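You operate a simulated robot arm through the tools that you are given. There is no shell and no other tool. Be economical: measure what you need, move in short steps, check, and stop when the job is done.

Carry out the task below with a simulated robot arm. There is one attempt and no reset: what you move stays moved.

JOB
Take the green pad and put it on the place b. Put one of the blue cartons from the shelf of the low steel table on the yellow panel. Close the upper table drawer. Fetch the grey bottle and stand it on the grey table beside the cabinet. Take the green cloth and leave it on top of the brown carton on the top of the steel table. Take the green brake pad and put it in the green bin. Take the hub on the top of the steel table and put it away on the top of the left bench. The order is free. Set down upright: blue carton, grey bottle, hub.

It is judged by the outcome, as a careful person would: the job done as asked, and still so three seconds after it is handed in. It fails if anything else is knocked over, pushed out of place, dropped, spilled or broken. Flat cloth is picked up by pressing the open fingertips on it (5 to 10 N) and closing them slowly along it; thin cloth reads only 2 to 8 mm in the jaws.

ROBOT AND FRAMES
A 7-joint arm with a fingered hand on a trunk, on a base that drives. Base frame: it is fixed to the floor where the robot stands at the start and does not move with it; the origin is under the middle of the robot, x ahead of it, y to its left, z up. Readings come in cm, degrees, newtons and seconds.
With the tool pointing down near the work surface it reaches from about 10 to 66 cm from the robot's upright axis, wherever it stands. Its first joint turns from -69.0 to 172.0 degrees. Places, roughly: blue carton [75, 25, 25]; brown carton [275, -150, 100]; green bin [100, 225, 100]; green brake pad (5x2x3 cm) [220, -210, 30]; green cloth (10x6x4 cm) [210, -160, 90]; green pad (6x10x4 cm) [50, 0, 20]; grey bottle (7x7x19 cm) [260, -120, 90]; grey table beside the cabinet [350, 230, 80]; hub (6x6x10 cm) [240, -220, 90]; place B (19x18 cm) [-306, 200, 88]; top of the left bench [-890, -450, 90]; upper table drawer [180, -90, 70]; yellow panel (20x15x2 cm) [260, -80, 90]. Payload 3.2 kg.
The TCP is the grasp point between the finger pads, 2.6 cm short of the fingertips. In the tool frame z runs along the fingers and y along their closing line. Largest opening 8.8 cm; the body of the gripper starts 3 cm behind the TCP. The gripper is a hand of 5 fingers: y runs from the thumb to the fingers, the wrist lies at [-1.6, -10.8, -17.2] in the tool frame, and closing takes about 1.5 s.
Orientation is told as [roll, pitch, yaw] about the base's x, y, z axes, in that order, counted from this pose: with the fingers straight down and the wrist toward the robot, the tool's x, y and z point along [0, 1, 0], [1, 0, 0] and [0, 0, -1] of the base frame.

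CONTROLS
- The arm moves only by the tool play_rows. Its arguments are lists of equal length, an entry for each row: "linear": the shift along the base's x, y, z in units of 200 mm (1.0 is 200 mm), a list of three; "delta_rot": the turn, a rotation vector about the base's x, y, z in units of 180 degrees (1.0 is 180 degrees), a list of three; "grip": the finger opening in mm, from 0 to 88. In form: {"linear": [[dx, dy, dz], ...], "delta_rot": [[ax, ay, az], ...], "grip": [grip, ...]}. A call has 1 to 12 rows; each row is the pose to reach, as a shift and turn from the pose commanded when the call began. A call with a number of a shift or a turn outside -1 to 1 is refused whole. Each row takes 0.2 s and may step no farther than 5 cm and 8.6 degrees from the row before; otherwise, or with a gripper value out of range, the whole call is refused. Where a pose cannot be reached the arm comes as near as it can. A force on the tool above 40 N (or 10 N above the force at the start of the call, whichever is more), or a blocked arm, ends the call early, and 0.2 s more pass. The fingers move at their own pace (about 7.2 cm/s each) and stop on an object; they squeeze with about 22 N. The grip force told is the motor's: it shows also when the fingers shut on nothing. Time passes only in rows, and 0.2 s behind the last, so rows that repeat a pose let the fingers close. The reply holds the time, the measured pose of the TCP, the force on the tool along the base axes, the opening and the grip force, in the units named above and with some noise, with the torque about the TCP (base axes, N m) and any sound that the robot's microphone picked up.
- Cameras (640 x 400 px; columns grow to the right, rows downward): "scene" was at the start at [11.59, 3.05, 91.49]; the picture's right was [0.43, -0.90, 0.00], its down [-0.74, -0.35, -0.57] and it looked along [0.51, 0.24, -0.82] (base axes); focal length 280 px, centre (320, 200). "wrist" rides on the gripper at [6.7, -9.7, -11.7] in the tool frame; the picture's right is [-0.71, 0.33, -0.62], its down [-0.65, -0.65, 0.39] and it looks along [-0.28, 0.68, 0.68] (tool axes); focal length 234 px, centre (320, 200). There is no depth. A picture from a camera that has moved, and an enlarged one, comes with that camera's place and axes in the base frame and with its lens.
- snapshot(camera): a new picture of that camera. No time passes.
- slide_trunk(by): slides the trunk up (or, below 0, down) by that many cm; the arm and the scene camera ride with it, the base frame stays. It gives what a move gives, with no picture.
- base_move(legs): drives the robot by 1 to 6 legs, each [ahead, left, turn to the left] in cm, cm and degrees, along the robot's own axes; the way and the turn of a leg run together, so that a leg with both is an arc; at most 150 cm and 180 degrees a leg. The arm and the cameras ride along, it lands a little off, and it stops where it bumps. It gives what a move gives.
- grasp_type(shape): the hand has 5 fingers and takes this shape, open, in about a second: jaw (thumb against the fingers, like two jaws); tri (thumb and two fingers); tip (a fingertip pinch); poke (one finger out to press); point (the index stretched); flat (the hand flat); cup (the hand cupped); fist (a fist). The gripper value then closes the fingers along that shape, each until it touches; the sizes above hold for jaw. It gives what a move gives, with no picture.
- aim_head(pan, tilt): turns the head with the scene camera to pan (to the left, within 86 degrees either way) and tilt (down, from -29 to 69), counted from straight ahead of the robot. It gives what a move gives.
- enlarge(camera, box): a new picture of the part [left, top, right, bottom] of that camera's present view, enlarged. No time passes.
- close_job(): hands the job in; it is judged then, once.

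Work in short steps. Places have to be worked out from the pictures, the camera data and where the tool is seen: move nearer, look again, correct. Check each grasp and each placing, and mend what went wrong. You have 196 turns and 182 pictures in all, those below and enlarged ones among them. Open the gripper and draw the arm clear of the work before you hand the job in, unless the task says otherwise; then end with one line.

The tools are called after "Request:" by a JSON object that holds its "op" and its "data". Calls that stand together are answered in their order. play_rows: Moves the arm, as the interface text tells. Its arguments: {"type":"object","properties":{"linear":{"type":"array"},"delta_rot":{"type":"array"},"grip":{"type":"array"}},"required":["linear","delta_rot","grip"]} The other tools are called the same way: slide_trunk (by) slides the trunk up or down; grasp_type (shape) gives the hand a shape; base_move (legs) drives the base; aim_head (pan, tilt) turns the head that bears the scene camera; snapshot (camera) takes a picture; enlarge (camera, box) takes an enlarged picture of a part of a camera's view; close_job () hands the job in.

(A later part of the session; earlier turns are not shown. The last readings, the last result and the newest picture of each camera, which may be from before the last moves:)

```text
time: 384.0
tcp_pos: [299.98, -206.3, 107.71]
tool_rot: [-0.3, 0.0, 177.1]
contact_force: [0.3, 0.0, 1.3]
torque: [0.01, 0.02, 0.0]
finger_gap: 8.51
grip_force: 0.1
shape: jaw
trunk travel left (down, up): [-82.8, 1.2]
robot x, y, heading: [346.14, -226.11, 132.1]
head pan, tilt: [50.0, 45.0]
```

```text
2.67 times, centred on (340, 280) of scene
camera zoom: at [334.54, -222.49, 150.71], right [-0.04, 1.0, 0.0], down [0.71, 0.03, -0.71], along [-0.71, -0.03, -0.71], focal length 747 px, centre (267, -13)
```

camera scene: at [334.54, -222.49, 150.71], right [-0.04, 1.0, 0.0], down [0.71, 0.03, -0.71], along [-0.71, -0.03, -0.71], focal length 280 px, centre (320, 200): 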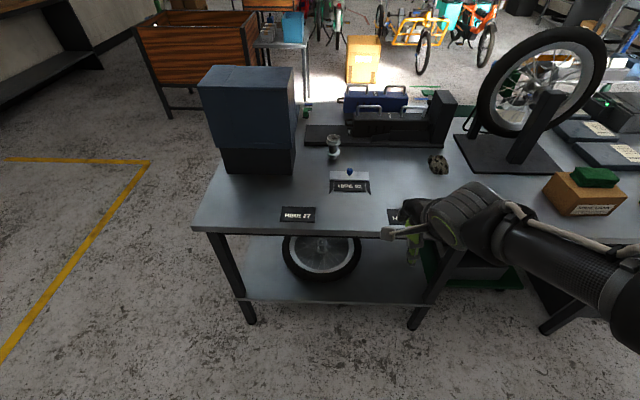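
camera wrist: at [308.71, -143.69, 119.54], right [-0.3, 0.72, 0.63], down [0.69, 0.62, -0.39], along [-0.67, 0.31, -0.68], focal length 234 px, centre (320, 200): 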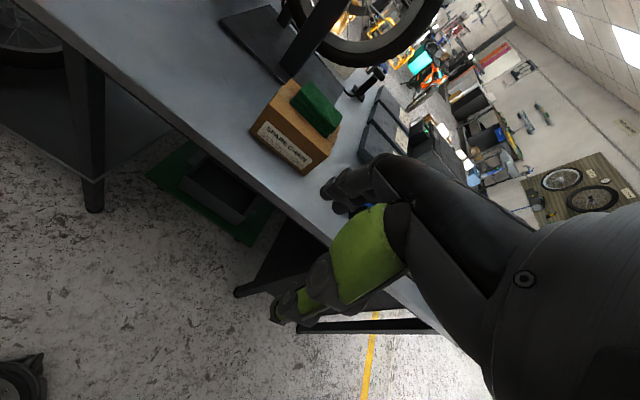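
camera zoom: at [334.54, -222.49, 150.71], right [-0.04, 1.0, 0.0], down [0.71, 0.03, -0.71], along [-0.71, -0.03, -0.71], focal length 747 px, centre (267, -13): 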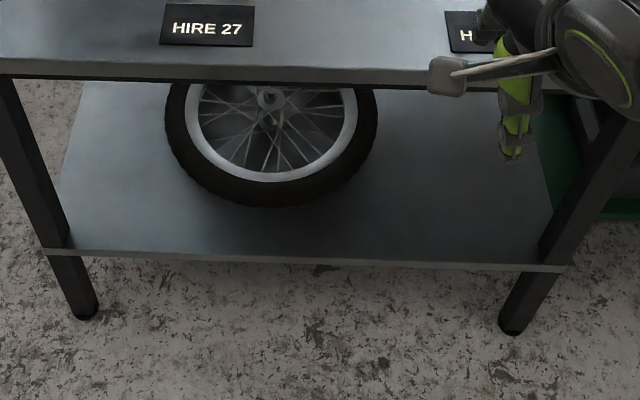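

Hub located: axis (244, −221), top z≈93.3. The brake pad's destination is closer, so I do it first: go round the south end to the −x side and look at the lower shelf.

Request:
{"op": "base_move", "data": {"legs": [[-63, 57, 0], [69, 76.4, 0], [69, 76.4, 0], [0, 0, -165]]}}

Request:
{"op": "slide_trunk", "data": {"by": -30}}

Request:
{"op": "aim_head", "data": {"pan": 60, "tilt": 30}}

Request:
{"op": "snapshot", "data": {"camera": "scene"}}

```text
time: 405.4
tcp_pos: [187.33, -322.08, 107.76]
tool_rot: [-0.2, -0.1, 10.4]
contact_force: [-0.2, 0.0, 0.0]
torque: [0.0, 0.01, 0.01]
finger_gap: 8.48
grip_force: 0.0
shape: jaw
trunk travel left (down, up): [-82.8, 1.2]
robot x, y, heading: [138.36, -313.41, -34.5]
head pan, tilt: [50.0, 45.0]
```

```text
time: 408.4
tcp_pos: [187.23, -322.05, 77.72]
tool_rot: [-0.3, -0.1, 10.4]
contact_force: [0.4, -0.2, -0.7]
torque: [0.05, -0.02, 0.01]
finger_gap: 8.49
grip_force: 0.1
shape: jaw
trunk travel left (down, up): [-52.8, 31.2]
robot x, y, heading: [138.32, -313.56, -34.8]
head pan, tilt: [50.0, 45.0]
```

```text
time: 409.1
tcp_pos: [187.16, -322.17, 77.75]
tool_rot: [-0.2, 0.0, 10.3]
contact_force: [0.3, -0.1, -0.8]
torque: [-0.03, 0.03, -0.01]
finger_gap: 8.48
grip_force: 0.0
shape: jaw
trunk travel left (down, up): [-52.8, 31.2]
robot x, y, heading: [138.26, -313.45, -34.7]
head pan, tilt: [60.0, 30.0]
```

```text
57 pictures are left
camera scene: at [150.4, -312.62, 122.96], right [0.43, -0.9, 0.0], down [-0.45, -0.21, -0.87], along [0.78, 0.37, -0.5], focal length 280 px, centre (320, 200)
```

scene: 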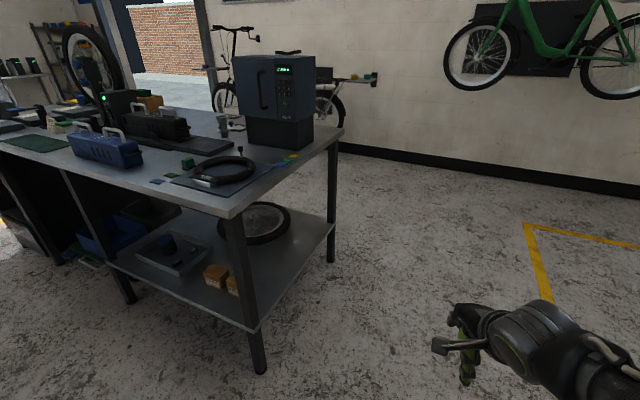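

Request:
{"op": "enlarge", "data": {"camera": "scene", "box": [100, 190, 300, 315]}}

```text
3.20 times, centred on (200, 252) of scene
camera zoom: at [150.4, -312.62, 122.96], right [0.43, -0.9, 0.0], down [-0.45, -0.21, -0.87], along [0.78, 0.37, -0.5], focal length 897 px, centre (704, 32)
```

zoom: 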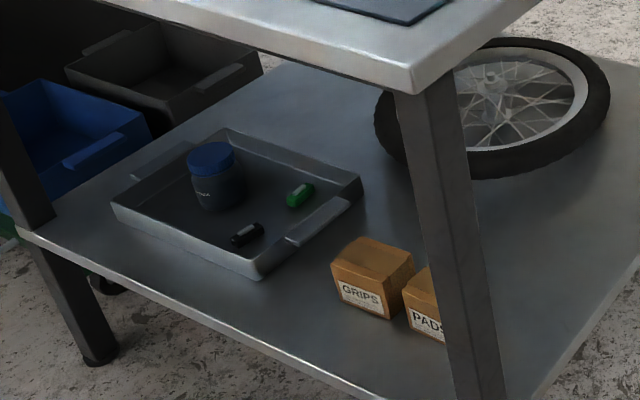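

The green brake pad lies in a tray on the lower shelf at about (221.7, −208.7), 5 cm along x; jar at (216, −197), tray wall at x≈227. I'll re-pose the arm to the tilted posture (closing along y) in free space here.

Request:
{"op": "play_rows", "data": {"linear": [[0, 0, 0], [0, 0, 0], [0, 0, 0], [0, 0, 0], [0, 0, 0], [0, 0, 0], [0, 0, 0], [0, 0, 0], [0, 0, 0], [0, 0, 0], [0, 0, 0]], "delta_rot": [[0, 0, -0.045], [0, 0, -0.09], [0, 0, -0.136], [0, 0, -0.182], [0, 0, -0.227], [0, 0, -0.273], [0, 0, -0.318], [0, 0, -0.364], [0, 0, -0.41], [0, 0, -0.455], [0, 0, -0.5]], "grip": [85, 85, 85, 85, 85, 85, 85, 85, 85, 85, 85]}}

Request:
{"op": "play_rows", "data": {"linear": [[0.03, 0.05, 0], [0.07, 0.1, 0], [0.1, 0.15, 0], [0.14, 0.2, 0], [0.17, 0.25, 0]], "delta_rot": [[0.0066, -0.036, 0], [0.0131, -0.072, 0], [0.0197, -0.108, 0], [0.0262, -0.144, 0], [0.0328, -0.18, 0]], "grip": [70, 60, 55, 50, 50]}}

```text
time: 411.5
tcp_pos: [186.2, -325.34, 77.38]
tool_rot: [-0.3, -0.2, -79.9]
contact_force: [0.2, -0.1, 0.0]
torque: [-0.01, 0.02, 0.01]
finger_gap: 8.48
grip_force: 0.1
shape: jaw
out of reach, approached as far as the arm can: row 11
trunk travel left (down, up): [-52.8, 31.2]
robot x, y, heading: [137.95, -313.59, -34.8]
head pan, tilt: [60.0, 30.0]
```

```text
time: 412.7
tcp_pos: [190.03, -321.81, 77.38]
tool_rot: [32.9, 1.6, -81.8]
contact_force: [0.6, -0.5, -0.1]
torque: [0.01, 0.02, 0.01]
finger_gap: 5.03
grip_force: 0.1
shape: jaw
trunk travel left (down, up): [-52.8, 31.2]
robot x, y, heading: [138.09, -313.55, -34.8]
head pan, tilt: [60.0, 30.0]
```

Posture reached. Drive north to y≈−193, turn to −43 and lower the hand to just above tray level, still outside the shelf.

Request:
{"op": "base_move", "data": {"legs": [[-68.5, 98.5, 0], [0, -3, -8.3]]}}

Request:
{"op": "slide_trunk", "data": {"by": -36}}

Request:
{"op": "snapshot", "data": {"camera": "wrist"}}

```text
time: 419.3
tcp_pos: [187.55, -214.63, 78.13]
tool_rot: [33.6, 1.5, -91.0]
contact_force: [0.1, 0.2, -0.6]
torque: [-0.01, 0.0, -0.01]
finger_gap: 5.03
grip_force: 0.1
shape: jaw
trunk travel left (down, up): [-52.8, 31.2]
robot x, y, heading: [137.46, -197.67, -43.5]
head pan, tilt: [60.0, 30.0]
```

```text
time: 422.8
tcp_pos: [187.5, -214.82, 42.18]
tool_rot: [33.6, 1.8, -91.3]
contact_force: [-0.1, -0.1, -0.4]
torque: [0.03, -0.02, -0.02]
finger_gap: 5.04
grip_force: 0.1
shape: jaw
trunk travel left (down, up): [-16.8, 67.2]
robot x, y, heading: [137.38, -197.58, -44.0]
head pan, tilt: [60.0, 30.0]
```

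```text
55 pictures are left
camera wrist: at [186.77, -205.51, 56.11], right [-0.94, -0.31, 0.12], down [-0.31, 0.68, -0.66], along [0.13, -0.66, -0.74], focal length 234 px, centre (320, 200)
```

wrist: 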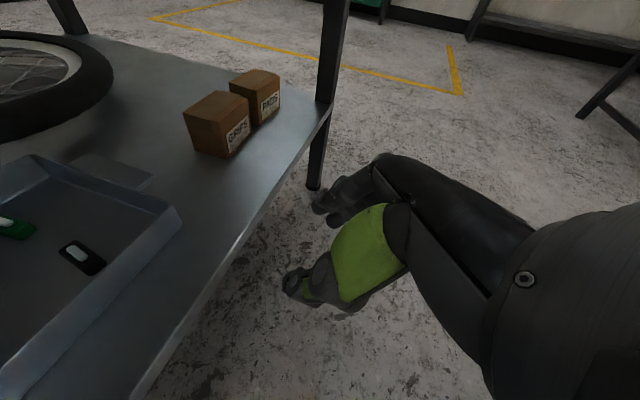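

Pad at (222, −210), jar close by. I turn the base 15° left so the wrist stays clear of the jar, then re-measure.

Request:
{"op": "base_move", "data": {"legs": [[0, 0, 15]]}}

Request:
{"op": "base_move", "data": {"legs": [[17, 0, 0]]}}

Request:
{"op": "snapshot", "data": {"camera": "wrist"}}

```text
time: 424.1
tcp_pos: [190.11, -201.41, 42.25]
tool_rot: [33.6, 1.7, -76.5]
contact_force: [0.0, 0.5, -0.3]
torque: [-0.03, -0.02, 0.01]
finger_gap: 5.04
grip_force: 0.1
shape: jaw
trunk travel left (down, up): [-16.8, 67.2]
robot x, y, heading: [137.32, -197.87, -28.9]
head pan, tilt: [60.0, 30.0]
```

```text
time: 425.6
tcp_pos: [204.93, -209.99, 42.3]
tool_rot: [33.6, 1.7, -76.8]
contact_force: [-0.4, -0.7, -0.9]
torque: [-0.01, 0.03, 0.02]
finger_gap: 5.03
grip_force: 0.0
shape: jaw
trunk travel left (down, up): [-16.8, 67.2]
robot x, y, heading: [152.27, -206.25, -29.6]
head pan, tilt: [60.0, 30.0]
```

```text
54 pictures are left
camera wrist: at [201.8, -201.15, 56.11], right [-0.83, -0.54, 0.12], down [-0.47, 0.58, -0.66], along [0.29, -0.61, -0.74], focal length 234 px, centre (320, 200)
```

wrist: 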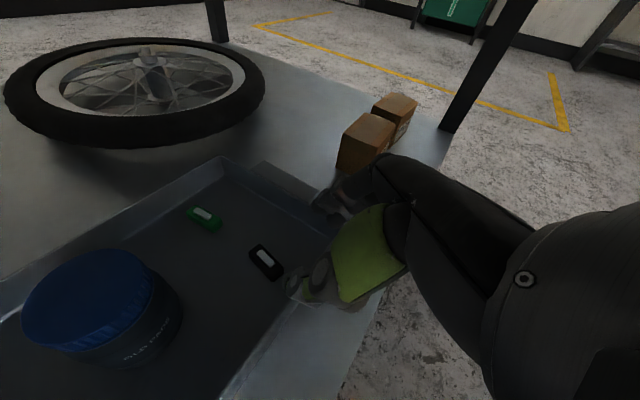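

The thumb side would pass close to the jar, so I back out, turn 14° more, and re-approach from −x.

Request:
{"op": "base_move", "data": {"legs": [[-15, 0, 0], [0, 0, 14], [5.5, -19.7, 0]]}}

Request:
{"op": "base_move", "data": {"legs": [[17, 4.7, 0]]}}

Request:
{"op": "snapshot", "data": {"camera": "wrist"}}

```text
time: 429.0
tcp_pos: [191.1, -209.88, 42.2]
tool_rot: [33.5, 1.7, -62.9]
contact_force: [0.5, 0.0, 0.3]
torque: [0.01, -0.02, 0.02]
finger_gap: 5.02
grip_force: 0.1
shape: jaw
trunk travel left (down, up): [-16.8, 67.2]
robot x, y, heading: [139.09, -218.91, -15.4]
head pan, tilt: [60.0, 30.0]
```

```text
time: 430.5
tcp_pos: [208.92, -209.84, 42.29]
tool_rot: [33.6, 1.8, -62.9]
contact_force: [0.3, 0.6, 0.0]
torque: [0.03, 0.01, 0.02]
finger_gap: 5.03
grip_force: 0.1
shape: jaw
trunk travel left (down, up): [-16.8, 67.2]
robot x, y, heading: [156.83, -219.02, -15.3]
head pan, tilt: [60.0, 30.0]
```

```text
53 pictures are left
camera wrist: at [203.71, -201.97, 56.12], right [-0.68, -0.72, 0.12], down [-0.6, 0.45, -0.66], along [0.43, -0.52, -0.74], focal length 234 px, centre (320, 200)
```

wrist: 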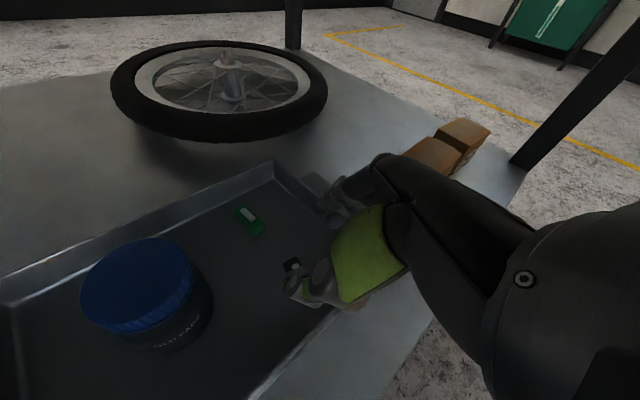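

Advance above the pad and look once more.

Request:
{"op": "base_move", "data": {"legs": [[12.4, 2.7, 0]]}}

Request:
{"op": "slide_trunk", "data": {"by": -5}}

Request:
{"op": "snapshot", "data": {"camera": "wrist"}}

```text
time: 431.8
tcp_pos: [221.55, -210.54, 42.25]
tool_rot: [33.6, 1.9, -63.0]
contact_force: [0.3, -0.9, -0.4]
torque: [-0.01, 0.0, 0.0]
finger_gap: 5.05
grip_force: 0.0
shape: jaw
trunk travel left (down, up): [-16.8, 67.2]
robot x, y, heading: [169.65, -219.6, -15.5]
head pan, tilt: [60.0, 30.0]
```

```text
time: 432.7
tcp_pos: [221.76, -210.5, 37.23]
tool_rot: [33.6, 1.8, -63.1]
contact_force: [0.1, -0.2, 0.1]
torque: [0.0, 0.03, 0.0]
finger_gap: 5.02
grip_force: 0.0
shape: jaw
trunk travel left (down, up): [-11.8, 72.2]
robot x, y, heading: [169.6, -219.67, -15.1]
head pan, tilt: [60.0, 30.0]
```

```text
52 pictures are left
camera wrist: at [216.51, -202.76, 51.14], right [-0.68, -0.72, 0.12], down [-0.6, 0.45, -0.66], along [0.43, -0.52, -0.74], focal length 234 px, centre (320, 200)
```

wrist: 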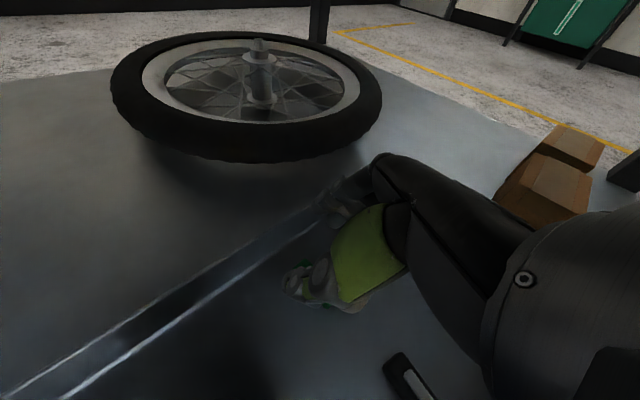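

The pad is right below. Shift 0.8 cm away from the tray wall and lower gently.

Request:
{"op": "base_move", "data": {"legs": [[-0.8, -0.2, 0]]}}

Request:
{"op": "slide_trunk", "data": {"by": -3}}

Request:
{"op": "slide_trunk", "data": {"by": -1}}

Request:
{"op": "snapshot", "data": {"camera": "wrist"}}

```text
time: 433.4
tcp_pos: [220.76, -210.48, 37.35]
tool_rot: [33.5, 1.9, -63.0]
contact_force: [-0.6, -0.2, 0.1]
torque: [0.0, -0.03, 0.01]
finger_gap: 5.07
grip_force: 0.1
shape: jaw
trunk travel left (down, up): [-11.8, 72.2]
robot x, y, heading: [168.84, -219.86, -15.5]
head pan, tilt: [60.0, 30.0]
```

```text
time: 434.2
tcp_pos: [220.63, -210.58, 34.24]
tool_rot: [33.7, 1.9, -63.0]
contact_force: [0.8, 0.6, -0.9]
torque: [0.02, -0.02, -0.02]
finger_gap: 5.02
grip_force: 0.0
shape: jaw
trunk travel left (down, up): [-8.8, 75.2]
robot x, y, heading: [168.8, -219.45, -15.6]
head pan, tilt: [60.0, 30.0]
```

```text
time: 434.8
tcp_pos: [220.76, -210.57, 33.88]
tool_rot: [34.3, 1.5, -63.0]
contact_force: [-2.5, 0.2, 27.4]
torque: [-0.96, -0.12, -0.13]
finger_gap: 5.06
grip_force: 0.0
shape: jaw
trunk travel left (down, up): [-7.8, 76.2]
robot x, y, heading: [168.21, -219.33, -15.9]
head pan, tilt: [60.0, 30.0]
```

```text
51 pictures are left
camera wrist: at [215.57, -202.78, 47.66], right [-0.68, -0.72, 0.11], down [-0.59, 0.46, -0.67], along [0.43, -0.52, -0.74], focal length 234 px, centre (320, 200)
```

wrist: 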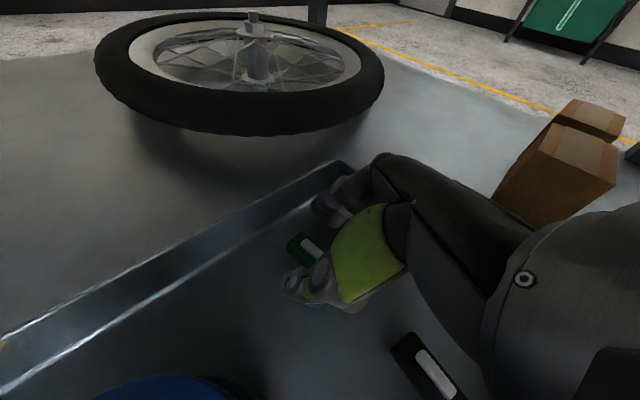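

Fingers touch the tray floor. Ease 0.5 cm and close slowly.

Request:
{"op": "slide_trunk", "data": {"by": 0.6}}

Request:
{"op": "play_rows", "data": {"linear": [[0, 0, 0], [0, 0, 0], [0, 0, 0], [0, 0, 0], [0, 0, 0], [0, 0, 0], [0, 0, 0], [0, 0, 0]], "delta_rot": [[0, 0, 0], [0, 0, 0], [0, 0, 0], [0, 0, 0], [0, 0, 0], [0, 0, 0], [0, 0, 0], [0, 0, 0]], "grip": [42, 36, 30, 24, 18, 12, 8, 8]}}

Request:
{"op": "snapshot", "data": {"camera": "wrist"}}

```text
time: 435.3
tcp_pos: [220.74, -210.52, 33.77]
tool_rot: [33.7, 1.7, -63.1]
contact_force: [0.7, 0.9, 12.5]
torque: [-0.44, -0.13, 0.06]
finger_gap: 5.05
grip_force: 0.0
shape: jaw
trunk travel left (down, up): [-8.4, 75.6]
robot x, y, heading: [168.9, -219.6, -15.4]
head pan, tilt: [60.0, 30.0]
```

```text
time: 437.1
tcp_pos: [220.69, -210.47, 34.09]
tool_rot: [33.8, 1.9, -62.9]
contact_force: [1.9, 2.0, 13.5]
torque: [-0.25, -0.15, 0.1]
finger_gap: 0.29
grip_force: 21.9
shape: jaw
trunk travel left (down, up): [-8.4, 75.6]
robot x, y, heading: [168.66, -219.54, -15.4]
head pan, tilt: [60.0, 30.0]
```

```text
50 pictures are left
camera wrist: at [215.55, -202.68, 47.88], right [-0.68, -0.72, 0.11], down [-0.59, 0.45, -0.66], along [0.43, -0.52, -0.74], focal length 234 px, centre (320, 200)
```

wrist: 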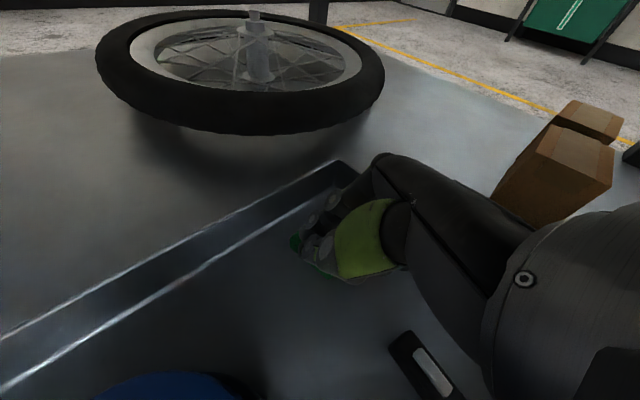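

Fingers closed over the top of the flat pad (gap 0.3), so the tilt must shrink. Open, rise 5 cm, and untilt by 24°.

Request:
{"op": "play_rows", "data": {"linear": [[0, 0, 0], [0, 0, 0], [0, 0, 0], [0, 0, 0], [0, 0, 0]], "delta_rot": [[0, 0, 0], [0, 0, 0], [0, 0, 0], [0, 0, 0], [0, 0, 0]], "grip": [15, 25, 35, 45, 50]}}

Request:
{"op": "slide_trunk", "data": {"by": 5}}

Request:
{"op": "play_rows", "data": {"linear": [[0, 0, 0], [0, 0, 0], [0, 0, 0], [0, 0, 0]], "delta_rot": [[-0.0152, 0.0297, 0], [-0.0303, 0.0593, 0], [-0.0455, 0.089, 0], [-0.0607, 0.1187, 0]], "grip": [50, 50, 50, 50]}}

Request:
{"op": "snapshot", "data": {"camera": "wrist"}}

```text
time: 438.3
tcp_pos: [220.68, -210.56, 34.28]
tool_rot: [34.1, 1.6, -63.0]
contact_force: [-9.7, 2.3, 32.0]
torque: [0.01, -0.45, 0.02]
finger_gap: 4.02
grip_force: 0.0
shape: jaw
trunk travel left (down, up): [-8.4, 75.6]
robot x, y, heading: [168.34, -219.51, -15.5]
head pan, tilt: [60.0, 30.0]
```

```text
time: 439.2
tcp_pos: [220.77, -210.48, 38.78]
tool_rot: [33.5, 1.8, -63.1]
contact_force: [0.1, -0.6, 0.0]
torque: [-0.02, -0.03, -0.01]
finger_gap: 4.94
grip_force: 0.1
shape: jaw
trunk travel left (down, up): [-13.4, 70.6]
robot x, y, heading: [168.56, -219.65, -15.6]
head pan, tilt: [60.0, 30.0]
```

```text
time: 440.2
tcp_pos: [221.5, -213.75, 40.56]
tool_rot: [9.4, 1.5, -63.7]
contact_force: [-0.3, 0.3, -0.8]
torque: [0.01, 0.01, 0.01]
finger_gap: 4.95
grip_force: 0.0
shape: jaw
out of reach, approached as far as the arm can: row 4
trunk travel left (down, up): [-13.4, 70.6]
robot x, y, heading: [168.6, -219.2, -15.5]
head pan, tilt: [60.0, 30.0]
```

```text
49 pictures are left
camera wrist: at [221.38, -203.27, 53.55], right [-0.56, -0.66, 0.49], down [-0.81, 0.34, -0.47], along [0.15, -0.67, -0.73], focal length 234 px, centre (320, 200)
```

wrist: 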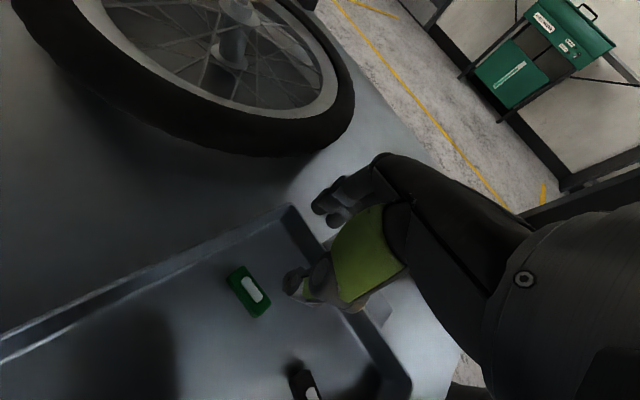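

Tilt is now 9°. Pad still at (221.6, −210.4). Shift +3.1 in y and lower.

Request:
{"op": "base_move", "data": {"legs": [[-0.9, 3, 0]]}}

Request:
{"op": "slide_trunk", "data": {"by": -5.5}}

Request:
{"op": "snapshot", "data": {"camera": "wrist"}}

```text
time: 441.1
tcp_pos: [221.33, -210.59, 40.65]
tool_rot: [9.6, 1.6, -63.9]
contact_force: [-0.6, -0.2, 0.1]
torque: [0.0, -0.05, 0.0]
finger_gap: 4.97
grip_force: 0.1
shape: jaw
trunk travel left (down, up): [-13.4, 70.6]
robot x, y, heading: [168.36, -216.25, -15.4]
head pan, tilt: [60.0, 30.0]
```

```text
time: 442.0
tcp_pos: [221.39, -210.56, 35.01]
tool_rot: [9.6, 1.6, -63.9]
contact_force: [0.1, 0.5, 0.6]
torque: [-0.01, -0.01, 0.02]
finger_gap: 4.97
grip_force: 0.1
shape: jaw
trunk travel left (down, up): [-7.9, 76.1]
robot x, y, heading: [168.29, -216.55, -15.7]
head pan, tilt: [60.0, 30.0]
```

```text
48 pictures are left
camera wrist: at [221.31, -200.23, 48.15], right [-0.57, -0.66, 0.49], down [-0.81, 0.34, -0.47], along [0.15, -0.66, -0.73], focal length 234 px, centre (320, 200)
```

wrist: 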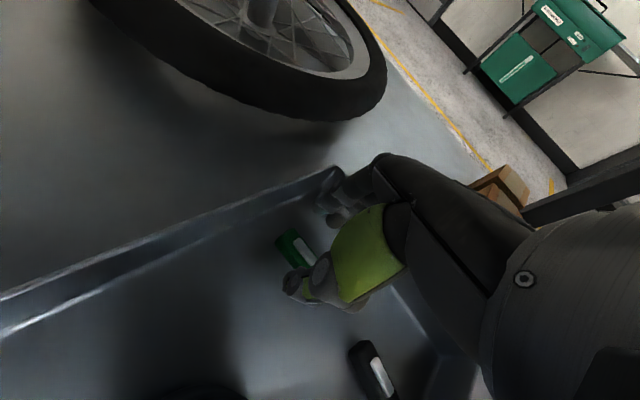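

Aligned. Lower 1 cm more until touch.

Request:
{"op": "slide_trunk", "data": {"by": -0.8}}

Request:
{"op": "slide_trunk", "data": {"by": -0.6}}

```text
time: 442.6
tcp_pos: [221.29, -210.54, 34.22]
tool_rot: [9.7, 1.6, -63.8]
contact_force: [0.2, -0.4, 0.7]
torque: [0.01, 0.01, 0.0]
finger_gap: 4.97
grip_force: 0.1
shape: jaw
trunk travel left (down, up): [-7.1, 76.9]
robot x, y, heading: [168.78, -216.0, -15.3]
head pan, tilt: [60.0, 30.0]
```

```text
time: 443.1
tcp_pos: [221.32, -210.55, 33.7]
tool_rot: [9.7, 1.6, -63.9]
contact_force: [1.5, 0.5, 0.0]
torque: [0.02, 0.01, 0.03]
finger_gap: 4.99
grip_force: 0.1
shape: jaw
trunk travel left (down, up): [-6.5, 77.5]
robot x, y, heading: [168.74, -216.57, -15.3]
head pan, tilt: [60.0, 30.0]
```

Request:
{"op": "slide_trunk", "data": {"by": -0.6}}

Request:
{"op": "slide_trunk", "data": {"by": -0.4}}

```text
time: 443.7
tcp_pos: [221.26, -210.65, 33.32]
tool_rot: [9.9, 1.5, -63.8]
contact_force: [-0.8, -0.6, 13.3]
torque: [-0.48, 0.0, 0.0]
finger_gap: 4.97
grip_force: 0.0
shape: jaw
trunk travel left (down, up): [-5.9, 78.1]
robot x, y, heading: [168.69, -216.42, -15.8]
head pan, tilt: [60.0, 30.0]
```

```text
time: 444.2
tcp_pos: [221.29, -210.71, 33.2]
tool_rot: [10.1, 1.2, -63.9]
contact_force: [-2.3, -0.1, 36.7]
torque: [-1.46, 0.19, -0.1]
finger_gap: 4.98
grip_force: 0.0
shape: jaw
trunk travel left (down, up): [-5.5, 78.5]
robot x, y, heading: [168.47, -216.2, -15.4]
head pan, tilt: [60.0, 30.0]
```

Floor contact. Ease 0.5 cm and close.

Request:
{"op": "slide_trunk", "data": {"by": 0.5}}

Request:
{"op": "play_rows", "data": {"linear": [[0, 0, 0], [0, 0, 0], [0, 0, 0], [0, 0, 0], [0, 0, 0], [0, 0, 0], [0, 0, 0], [0, 0, 0]], "delta_rot": [[0, 0, 0], [0, 0, 0], [0, 0, 0], [0, 0, 0], [0, 0, 0], [0, 0, 0], [0, 0, 0], [0, 0, 0]], "grip": [42, 36, 30, 24, 18, 12, 8, 8]}}

Request:
{"op": "snapshot", "data": {"camera": "wrist"}}

```text
time: 444.8
tcp_pos: [221.21, -210.65, 33.39]
tool_rot: [9.8, 1.5, -63.8]
contact_force: [0.1, -1.8, 21.0]
torque: [-0.76, -0.02, 0.01]
finger_gap: 5.01
grip_force: 0.0
shape: jaw
trunk travel left (down, up): [-6.0, 78.0]
robot x, y, heading: [168.2, -216.37, -15.5]
head pan, tilt: [60.0, 30.0]
```

```text
time: 446.6
tcp_pos: [221.26, -210.62, 33.26]
tool_rot: [9.8, 1.6, -63.7]
contact_force: [-0.1, -1.1, 12.6]
torque: [-0.28, 0.15, 0.0]
finger_gap: 2.06
grip_force: 21.9
shape: jaw
trunk travel left (down, up): [-6.0, 78.0]
robot x, y, heading: [168.37, -216.45, -15.3]
head pan, tilt: [60.0, 30.0]
```

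```text
47 pictures are left
camera wrist: at [221.23, -200.19, 46.32], right [-0.57, -0.67, 0.49], down [-0.81, 0.34, -0.47], along [0.15, -0.66, -0.73], focal length 234 px, centre (320, 200)
```

wrist: 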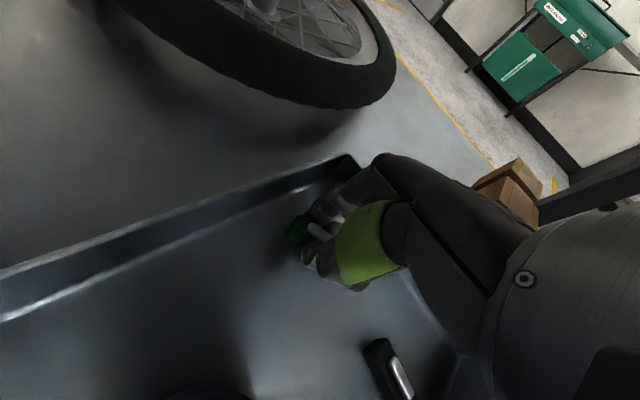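

Gripped at 2.06 cm, the pad's width. Lift and back out.

Request:
{"op": "slide_trunk", "data": {"by": 9}}

Request:
{"op": "base_move", "data": {"legs": [[-43, -12, 0]]}}

Request:
{"op": "slide_trunk", "data": {"by": 40}}

Request:
{"op": "snapshot", "data": {"camera": "wrist"}}

```text
time: 447.8
tcp_pos: [221.34, -210.56, 42.03]
tool_rot: [9.6, 1.6, -63.8]
contact_force: [0.1, 0.5, -0.2]
torque: [0.0, -0.01, -0.01]
finger_gap: 2.05
grip_force: 21.8
shape: jaw
trunk travel left (down, up): [-15.0, 69.0]
robot x, y, heading: [168.25, -216.17, -15.8]
head pan, tilt: [60.0, 30.0]
```

```text
time: 450.5
tcp_pos: [176.74, -210.28, 42.16]
tool_rot: [9.6, 1.7, -63.2]
contact_force: [0.3, -0.3, -0.6]
torque: [-0.03, -0.05, -0.02]
finger_gap: 2.03
grip_force: 22.2
shape: jaw
trunk travel left (down, up): [-15.0, 69.0]
robot x, y, heading: [123.89, -216.95, -14.8]
head pan, tilt: [60.0, 30.0]
```

```text
time: 454.3
tcp_pos: [176.67, -210.26, 82.05]
tool_rot: [9.6, 1.6, -63.2]
contact_force: [-0.3, 0.7, -0.2]
torque: [0.01, 0.0, -0.02]
finger_gap: 2.05
grip_force: 21.9
shape: jaw
trunk travel left (down, up): [-55.0, 29.0]
robot x, y, heading: [124.06, -216.46, -14.9]
head pan, tilt: [60.0, 30.0]
```

```text
46 pictures are left
camera wrist: at [176.66, -199.9, 95.24], right [-0.56, -0.67, 0.49], down [-0.81, 0.34, -0.47], along [0.15, -0.66, -0.73], focal length 234 px, centre (320, 200)
```

wrist: 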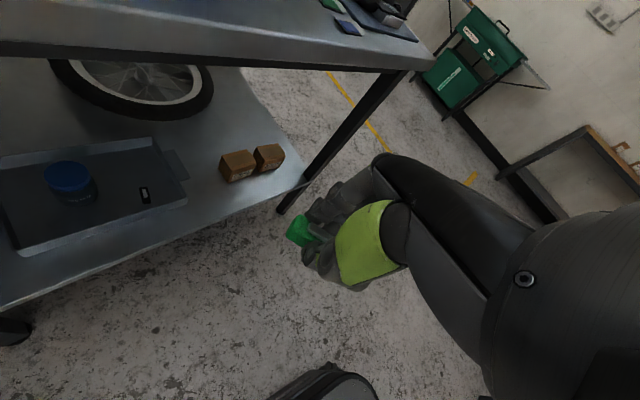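

Pad held. Turn to face +y and drive north between the tables toward the rack.

Request:
{"op": "base_move", "data": {"legs": [[0, 0, 105], [140, 0, 0], [140, 0, 0]]}}

Request:
{"op": "slide_trunk", "data": {"by": 20}}

Request:
{"op": "aim_head", "data": {"pan": 10, "tilt": 20}}

Request:
{"op": "snapshot", "data": {"camera": "scene"}}

```text
time: 472.6
tcp_pos: [100.42, 117.55, 82.21]
tool_rot: [9.5, 1.5, 42.4]
contact_force: [-0.7, 0.7, -0.5]
torque: [0.04, -0.01, -0.03]
finger_gap: 2.02
grip_force: 21.7
shape: jaw
trunk travel left (down, up): [-55.0, 29.0]
robot x, y, heading: [120.17, 68.67, 90.7]
head pan, tilt: [60.0, 30.0]
```

```text
time: 474.8
tcp_pos: [100.43, 117.4, 102.23]
tool_rot: [9.6, 1.6, 42.3]
contact_force: [-0.3, -1.3, 0.4]
torque: [0.0, -0.01, -0.03]
finger_gap: 1.98
grip_force: 21.7
shape: jaw
trunk travel left (down, up): [-75.0, 9.0]
robot x, y, heading: [120.63, 68.28, 90.7]
head pan, tilt: [60.0, 30.0]
```

```text
time: 476.0
tcp_pos: [100.42, 117.44, 102.19]
tool_rot: [9.6, 1.7, 42.3]
contact_force: [1.1, -0.2, 0.0]
torque: [-0.02, -0.01, 0.0]
finger_gap: 2.07
grip_force: 21.9
shape: jaw
trunk travel left (down, up): [-75.0, 9.0]
robot x, y, heading: [120.72, 68.27, 90.7]
head pan, tilt: [10.0, 20.0]
```

```text
45 pictures are left
camera scene: at [118.93, 82.41, 146.77], right [0.98, 0.18, 0.0], down [0.06, -0.34, -0.94], along [-0.17, 0.92, -0.34], focal length 280 px, centre (320, 200)
```

scene: 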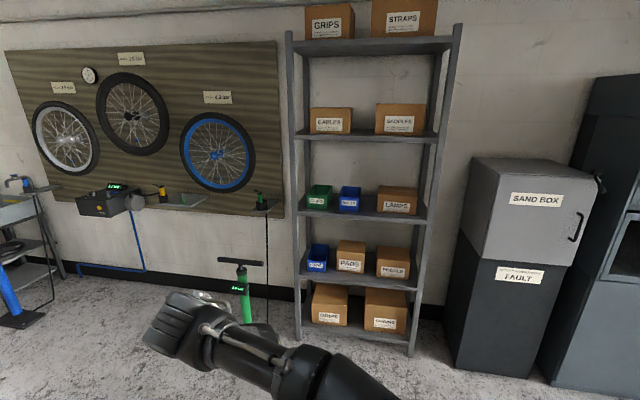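

The green bin is on the rack's middle shelf: front y≈210, x≈94.5, rim z≈104, with the shelf above at ≈131. I reorient so the fingers point forward-down toward +y (wrist outside the rack).

Request:
{"op": "play_rows", "data": {"linear": [[0, 0, 0], [0, 0, 0]], "delta_rot": [[-0.02, -0.018, 0], [-0.0395, -0.0359, 0]], "grip": [8, 8]}}

Request:
{"op": "play_rows", "data": {"linear": [[0, 0, 0], [0, 0, 0], [0, 0, 0], [0, 0, 0], [0, 0, 0], [0, 0, 0]], "delta_rot": [[0, 0, 0.045], [0, 0, 0.09], [0, 0, 0.135], [0, 0, 0.18], [0, 0, 0.225], [0, 0, 0.265]], "grip": [8, 8, 8, 8, 8, 8]}}

Request:
{"op": "play_rows", "data": {"linear": [[0, 0, 0], [0, 0, 0], [0, 0, 0], [0, 0, 0]], "delta_rot": [[0.042, 0, 0], [0.084, 0, 0], [0.126, 0, 0], [0.167, 0, 0]], "grip": [8, 8, 8, 8]}}

Request:
{"op": "slide_trunk", "data": {"by": 8.9}}

Request:
{"op": "snapshot", "data": {"camera": "scene"}}

Request:
{"op": "snapshot", "data": {"camera": "wrist"}}

```text
time: 476.6
tcp_pos: [102.05, 118.02, 102.45]
tool_rot: [2.3, 1.6, 42.0]
contact_force: [-0.5, 0.2, -0.5]
torque: [-0.02, -0.03, 0.01]
finger_gap: 2.02
grip_force: 22.2
shape: jaw
out of reach, approached as far as the arm can: row 1, 2
trunk travel left (down, up): [-75.0, 9.0]
robot x, y, heading: [120.62, 68.17, 90.4]
head pan, tilt: [10.0, 20.0]
```

```text
time: 478.0
tcp_pos: [102.15, 117.94, 102.5]
tool_rot: [0.1, 1.5, 89.9]
contact_force: [0.8, 0.4, -0.8]
torque: [0.0, -0.01, 0.02]
finger_gap: 2.02
grip_force: 21.9
shape: jaw
trunk travel left (down, up): [-75.0, 9.0]
robot x, y, heading: [120.51, 68.24, 90.5]
head pan, tilt: [10.0, 20.0]
```

```text
time: 479.2
tcp_pos: [102.98, 119.22, 105.82]
tool_rot: [5.7, -29.1, 84.9]
contact_force: [-0.7, 0.3, -1.0]
torque: [0.01, -0.03, 0.04]
finger_gap: 2.02
grip_force: 21.6
shape: jaw
trunk travel left (down, up): [-75.0, 9.0]
robot x, y, heading: [120.73, 68.02, 90.3]
head pan, tilt: [10.0, 20.0]
stopped in row 4: the arm was blocked; the commanded pose is now the measured one
```

```text
time: 480.4
tcp_pos: [103.07, 119.26, 114.51]
tool_rot: [5.6, -29.0, 85.0]
contact_force: [0.1, 0.2, -0.9]
torque: [0.0, 0.01, -0.01]
finger_gap: 2.02
grip_force: 22.3
shape: jaw
trunk travel left (down, up): [-83.9, 0.1]
robot x, y, heading: [120.81, 68.19, 90.5]
head pan, tilt: [10.0, 20.0]
```

```text
44 pictures are left
camera scene: at [118.94, 82.42, 155.67], right [0.98, 0.18, 0.0], down [0.06, -0.34, -0.94], along [-0.17, 0.92, -0.34], focal length 280 px, centre (320, 200)
```

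scene: 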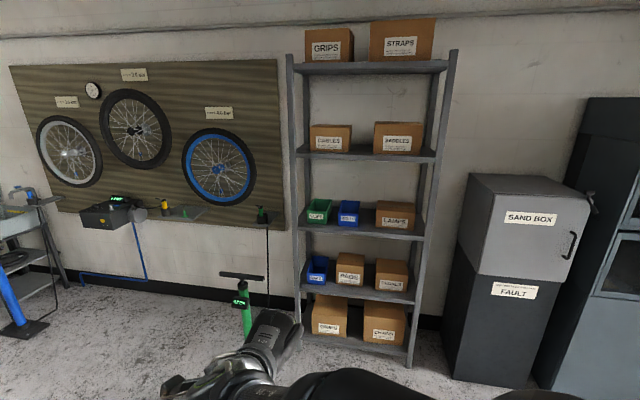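

```text
43 pictures are left
camera wrist: at [96.27, 105.26, 120.68], right [0.76, -0.04, 0.64], down [0.57, -0.41, -0.71], along [0.29, 0.91, -0.28], focal length 234 px, centre (320, 200)
```

wrist: 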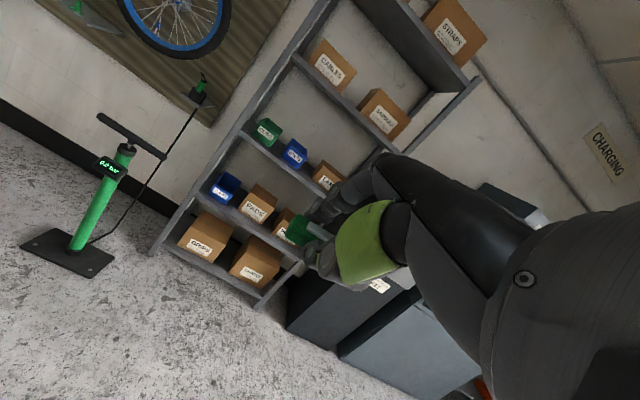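

Move nearer to the rack and measure the bin.

Request:
{"op": "base_move", "data": {"legs": [[68, 8, 0]]}}

Request:
{"op": "snapshot", "data": {"camera": "wrist"}}

Request:
{"op": "aim_head", "data": {"pan": 20, "tilt": 35}}

Request:
{"op": "snapshot", "data": {"camera": "scene"}}

```text
time: 484.1
tcp_pos: [93.93, 185.61, 114.42]
tool_rot: [5.7, -29.1, 85.1]
contact_force: [0.4, 0.0, 0.0]
torque: [-0.03, 0.02, -0.03]
finger_gap: 2.03
grip_force: 22.1
shape: jaw
trunk travel left (down, up): [-83.9, 0.1]
robot x, y, heading: [111.21, 134.6, 90.7]
head pan, tilt: [10.0, 20.0]
```

```text
42 pictures are left
camera wrist: at [87.24, 171.59, 120.69], right [0.76, -0.04, 0.64], down [0.58, -0.4, -0.71], along [0.29, 0.91, -0.28], focal length 234 px, centre (320, 200)
```

wrist: 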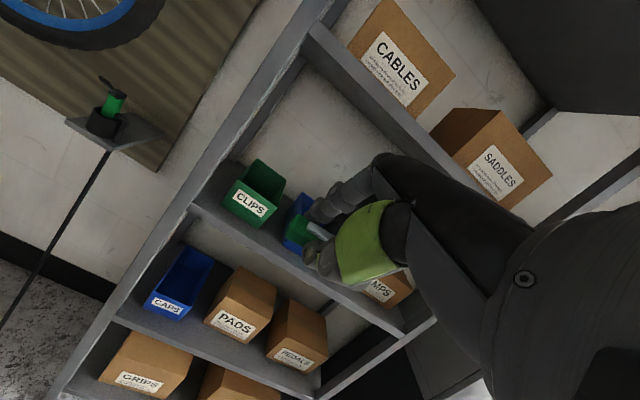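

```text
time: 484.9
tcp_pos: [93.94, 185.61, 114.46]
tool_rot: [5.8, -29.0, 85.0]
contact_force: [0.3, -0.5, -0.6]
torque: [0.02, 0.01, 0.01]
finger_gap: 2.04
grip_force: 21.8
shape: jaw
trunk travel left (down, up): [-83.9, 0.1]
robot x, y, heading: [111.66, 134.51, 90.7]
head pan, tilt: [20.0, 35.0]
```

```text
41 pictures are left
camera scene: at [108.61, 147.94, 153.3], right [0.94, 0.35, 0.0], down [0.2, -0.54, -0.82], along [-0.29, 0.77, -0.57], focal length 280 px, centre (320, 200)
```

scene: 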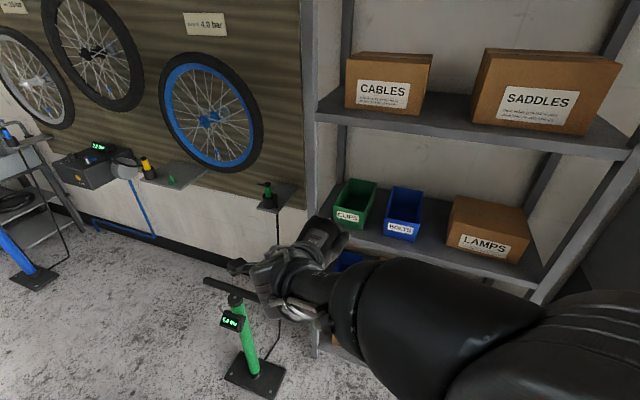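

Get 12 cm closer for a better triangulation of the bin's opening.

Request:
{"op": "base_move", "data": {"legs": [[14, 0, 0]]}}

Request:
{"op": "snapshot", "data": {"camera": "wrist"}}

Request:
{"op": "snapshot", "data": {"camera": "scene"}}

```text
time: 486.2
tcp_pos: [93.74, 199.43, 114.53]
tool_rot: [5.7, -29.0, 85.0]
contact_force: [0.2, 1.0, 0.2]
torque: [0.0, 0.0, -0.03]
finger_gap: 2.04
grip_force: 21.9
shape: jaw
trunk travel left (down, up): [-83.9, 0.1]
robot x, y, heading: [111.73, 148.51, 91.0]
head pan, tilt: [20.0, 35.0]
```

```text
40 pictures are left
camera wrist: at [87.06, 185.31, 120.78], right [0.77, -0.04, 0.64], down [0.57, -0.4, -0.71], along [0.29, 0.91, -0.28], focal length 234 px, centre (320, 200)
```

wrist: 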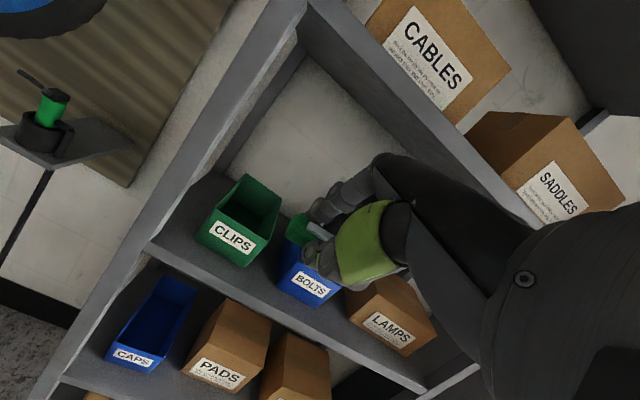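

```text
39 pictures are left
camera scene: at [108.42, 161.57, 153.3], right [0.93, 0.35, 0.0], down [0.2, -0.54, -0.82], along [-0.29, 0.77, -0.57], focal length 280 px, centre (320, 200)
```

scene: 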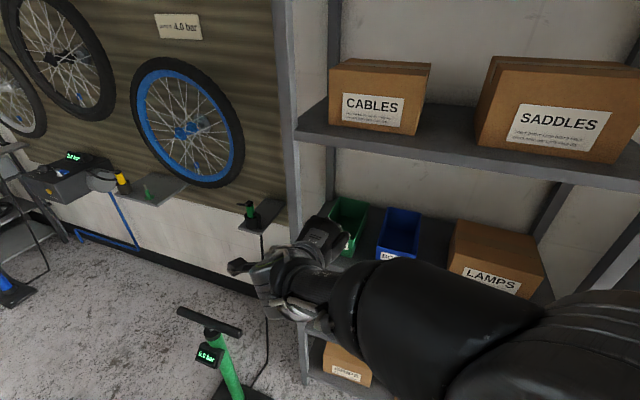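

Bin "CLIPS" (green): front at y≈219, x≈91, rim z≈99, opening to y≈238. Lower to 107 and move in above it.

Request:
{"op": "slide_trunk", "data": {"by": -7}}

Request:
{"op": "base_move", "data": {"legs": [[18, 2, 0]]}}

Request:
{"op": "snapshot", "data": {"camera": "wrist"}}

```text
time: 487.3
tcp_pos: [93.71, 199.36, 107.61]
tool_rot: [5.8, -29.0, 84.9]
contact_force: [-0.7, -0.2, 1.0]
torque: [0.0, 0.01, 0.0]
finger_gap: 2.04
grip_force: 22.3
shape: jaw
trunk travel left (down, up): [-76.9, 7.1]
robot x, y, heading: [111.78, 148.45, 90.7]
head pan, tilt: [20.0, 35.0]
```

```text
time: 488.8
tcp_pos: [91.33, 217.43, 107.51]
tool_rot: [5.7, -29.0, 85.3]
contact_force: [-0.1, 0.8, -0.2]
torque: [0.0, -0.02, 0.0]
finger_gap: 2.04
grip_force: 22.6
shape: jaw
trunk travel left (down, up): [-76.9, 7.1]
robot x, y, heading: [109.22, 166.67, 91.1]
head pan, tilt: [20.0, 35.0]
```

```text
38 pictures are left
camera wrist: at [84.58, 203.33, 113.75], right [0.77, -0.04, 0.64], down [0.58, -0.4, -0.71], along [0.29, 0.92, -0.29], focal length 234 px, centre (320, 200)
```

wrist: 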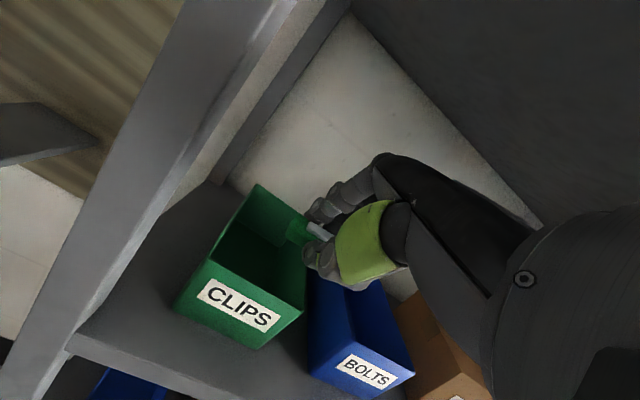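

The pad hangs about 1.8 cm left of the TCP, so TCP x=93 centres it over the bin (x 86–96) and keeps the camera clear of the post. Move to (93, 223), lower to 102.5.

Request:
{"op": "base_move", "data": {"legs": [[5.6, -1.8, 0]]}}

Request:
{"op": "slide_trunk", "data": {"by": -4.5}}

Request:
{"op": "snapshot", "data": {"camera": "wrist"}}

```text
time: 489.8
tcp_pos: [92.99, 223.04, 107.52]
tool_rot: [5.9, -29.1, 85.2]
contact_force: [1.1, 0.2, -0.8]
torque: [0.0, -0.02, 0.0]
finger_gap: 2.03
grip_force: 22.0
shape: jaw
trunk travel left (down, up): [-76.9, 7.1]
robot x, y, heading: [110.94, 172.04, 91.0]
head pan, tilt: [20.0, 35.0]
```

```text
time: 490.7
tcp_pos: [92.93, 222.96, 103.23]
tool_rot: [5.9, -29.0, 85.3]
contact_force: [0.4, 0.0, 0.0]
torque: [0.01, 0.0, 0.0]
finger_gap: 2.01
grip_force: 22.2
shape: jaw
trunk travel left (down, up): [-72.4, 11.6]
robot x, y, heading: [110.61, 172.0, 91.2]
head pan, tilt: [20.0, 35.0]
```

```text
37 pictures are left
camera wrist: at [86.27, 208.93, 109.33], right [0.77, -0.04, 0.64], down [0.57, -0.4, -0.71], along [0.28, 0.92, -0.29], focal length 234 px, centre (320, 200)
```

wrist: 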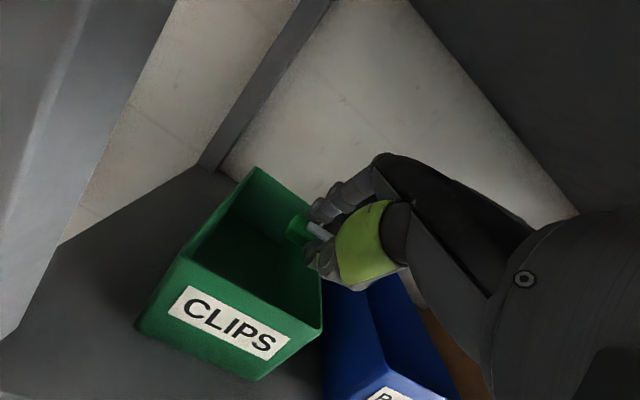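

Directly below is inside the bin near its front; move 4 cm deeper, lower 1 cm, and release.

Request:
{"op": "base_move", "data": {"legs": [[4, 0.6, 0]]}}

Request:
{"op": "slide_trunk", "data": {"by": -1}}

Request:
{"op": "snapshot", "data": {"camera": "wrist"}}

```text
time: 491.6
tcp_pos: [92.32, 227.0, 103.08]
tool_rot: [5.8, -29.1, 85.3]
contact_force: [0.7, 0.1, -1.0]
torque: [-0.01, -0.01, 0.03]
finger_gap: 2.03
grip_force: 21.7
shape: jaw
trunk travel left (down, up): [-72.4, 11.6]
robot x, y, heading: [110.21, 176.4, 91.0]
head pan, tilt: [20.0, 35.0]
```

```text
time: 492.1
tcp_pos: [92.27, 227.06, 102.0]
tool_rot: [5.9, -29.0, 85.2]
contact_force: [-0.3, 0.6, -0.1]
torque: [0.01, -0.02, -0.02]
finger_gap: 2.02
grip_force: 22.0
shape: jaw
trunk travel left (down, up): [-71.4, 12.6]
robot x, y, heading: [110.07, 176.13, 91.2]
head pan, tilt: [20.0, 35.0]
```

```text
36 pictures are left
camera wrist: at [85.62, 213.05, 108.3], right [0.77, -0.04, 0.64], down [0.57, -0.4, -0.71], along [0.29, 0.91, -0.29], focal length 234 px, centre (320, 200)
```

wrist: 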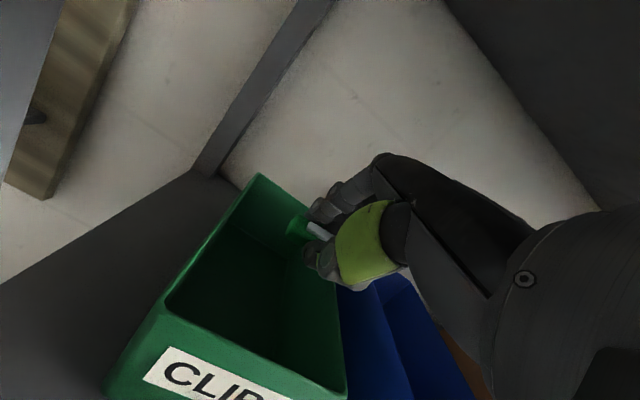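

Centred over the bin. Release.

Request:
{"op": "play_rows", "data": {"linear": [[0, 0, 0], [0, 0, 0], [0, 0, 0], [0, 0, 0], [0, 0, 0]], "delta_rot": [[0, 0, 0], [0, 0, 0], [0, 0, 0], [0, 0, 0], [0, 0, 0]], "grip": [25, 32, 40, 50, 50]}}

Request:
{"op": "snapshot", "data": {"camera": "wrist"}}

```text
time: 493.3
tcp_pos: [92.18, 227.01, 102.1]
tool_rot: [5.9, -29.0, 85.2]
contact_force: [-0.3, 0.6, 0.6]
torque: [0.02, 0.02, 0.02]
finger_gap: 4.94
grip_force: 0.1
shape: jaw
trunk travel left (down, up): [-71.4, 12.6]
robot x, y, heading: [110.09, 176.35, 91.2]
head pan, tilt: [20.0, 35.0]
```

```text
35 pictures are left
camera wrist: at [85.62, 212.98, 108.32], right [0.77, -0.04, 0.64], down [0.57, -0.4, -0.71], along [0.29, 0.91, -0.29], focal length 234 px, centre (320, 200)
```

wrist: 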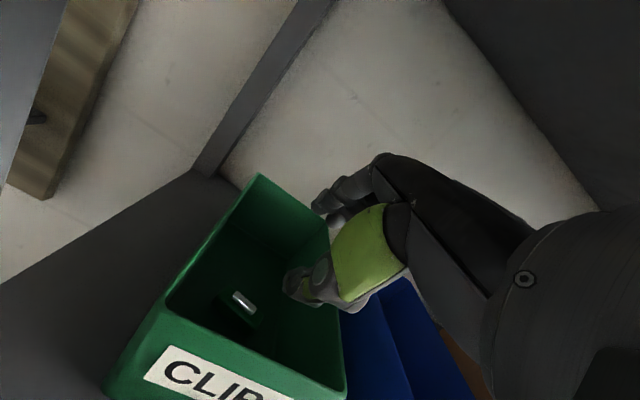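

Pad dropped into the green bin. Withdraw, then in free space re-pose the arm vertical, higher relative to the trunk and farther ahead for the hub.

Request:
{"op": "slide_trunk", "data": {"by": 4}}

Request:
{"op": "base_move", "data": {"legs": [[-70, 0, 0]]}}

Request:
{"op": "play_rows", "data": {"linear": [[0, 0, 0], [0, 0, 0], [0, 0, 0], [0, 0, 0]], "delta_rot": [[-0.04, 0, 0.005], [-0.08, 0, 0.01], [-0.12, 0, 0.02], [-0.161, 0, 0.03]], "grip": [60, 70, 80, 80]}}

Request:
{"op": "play_rows", "data": {"linear": [[0, 0, 0.15], [0.1, 0, 0.35], [0.2, 0.1, 0.5], [0.3, 0.2, 0.65], [0.4, 0.3, 0.8], [0.5, 0.4, 0.9], [0.6, 0.45, 1.0]], "delta_rot": [[0, 0, 0], [0, 0, 0], [0, 0, 0], [0, 0, 0], [0, 0, 0], [0, 0, 0], [0, 0, 0]], "grip": [80, 80, 80, 80, 80, 80, 80]}}

```text
time: 494.2
tcp_pos: [92.27, 227.09, 106.1]
tool_rot: [5.8, -28.9, 85.3]
contact_force: [-0.6, 0.2, -0.2]
torque: [0.0, 0.01, 0.01]
finger_gap: 4.96
grip_force: 0.1
shape: jaw
trunk travel left (down, up): [-75.4, 8.6]
robot x, y, heading: [110.17, 176.07, 91.0]
head pan, tilt: [20.0, 35.0]
```

```text
time: 498.0
tcp_pos: [93.67, 157.22, 106.16]
tool_rot: [5.8, -29.0, 84.9]
contact_force: [0.2, -0.6, 0.3]
torque: [0.02, 0.01, 0.01]
finger_gap: 4.98
grip_force: 0.1
shape: jaw
trunk travel left (down, up): [-75.4, 8.6]
robot x, y, heading: [111.18, 106.37, 90.5]
head pan, tilt: [20.0, 35.0]
```

```text
time: 499.0
tcp_pos: [93.7, 157.23, 106.01]
tool_rot: [4.9, 0.1, 90.7]
contact_force: [1.2, -0.6, 0.3]
torque: [0.0, 0.02, -0.01]
finger_gap: 7.96
grip_force: 0.0
shape: jaw
trunk travel left (down, up): [-75.4, 8.6]
robot x, y, heading: [111.09, 106.08, 90.8]
head pan, tilt: [20.0, 35.0]
```

```text
time: 500.6
tcp_pos: [105.65, 166.33, 126.18]
tool_rot: [4.7, 0.1, 90.8]
contact_force: [-0.4, 0.1, -0.3]
torque: [-0.02, -0.02, 0.01]
finger_gap: 7.98
grip_force: 0.1
shape: jaw
trunk travel left (down, up): [-75.4, 8.6]
robot x, y, heading: [111.32, 105.93, 90.8]
head pan, tilt: [20.0, 35.0]
```

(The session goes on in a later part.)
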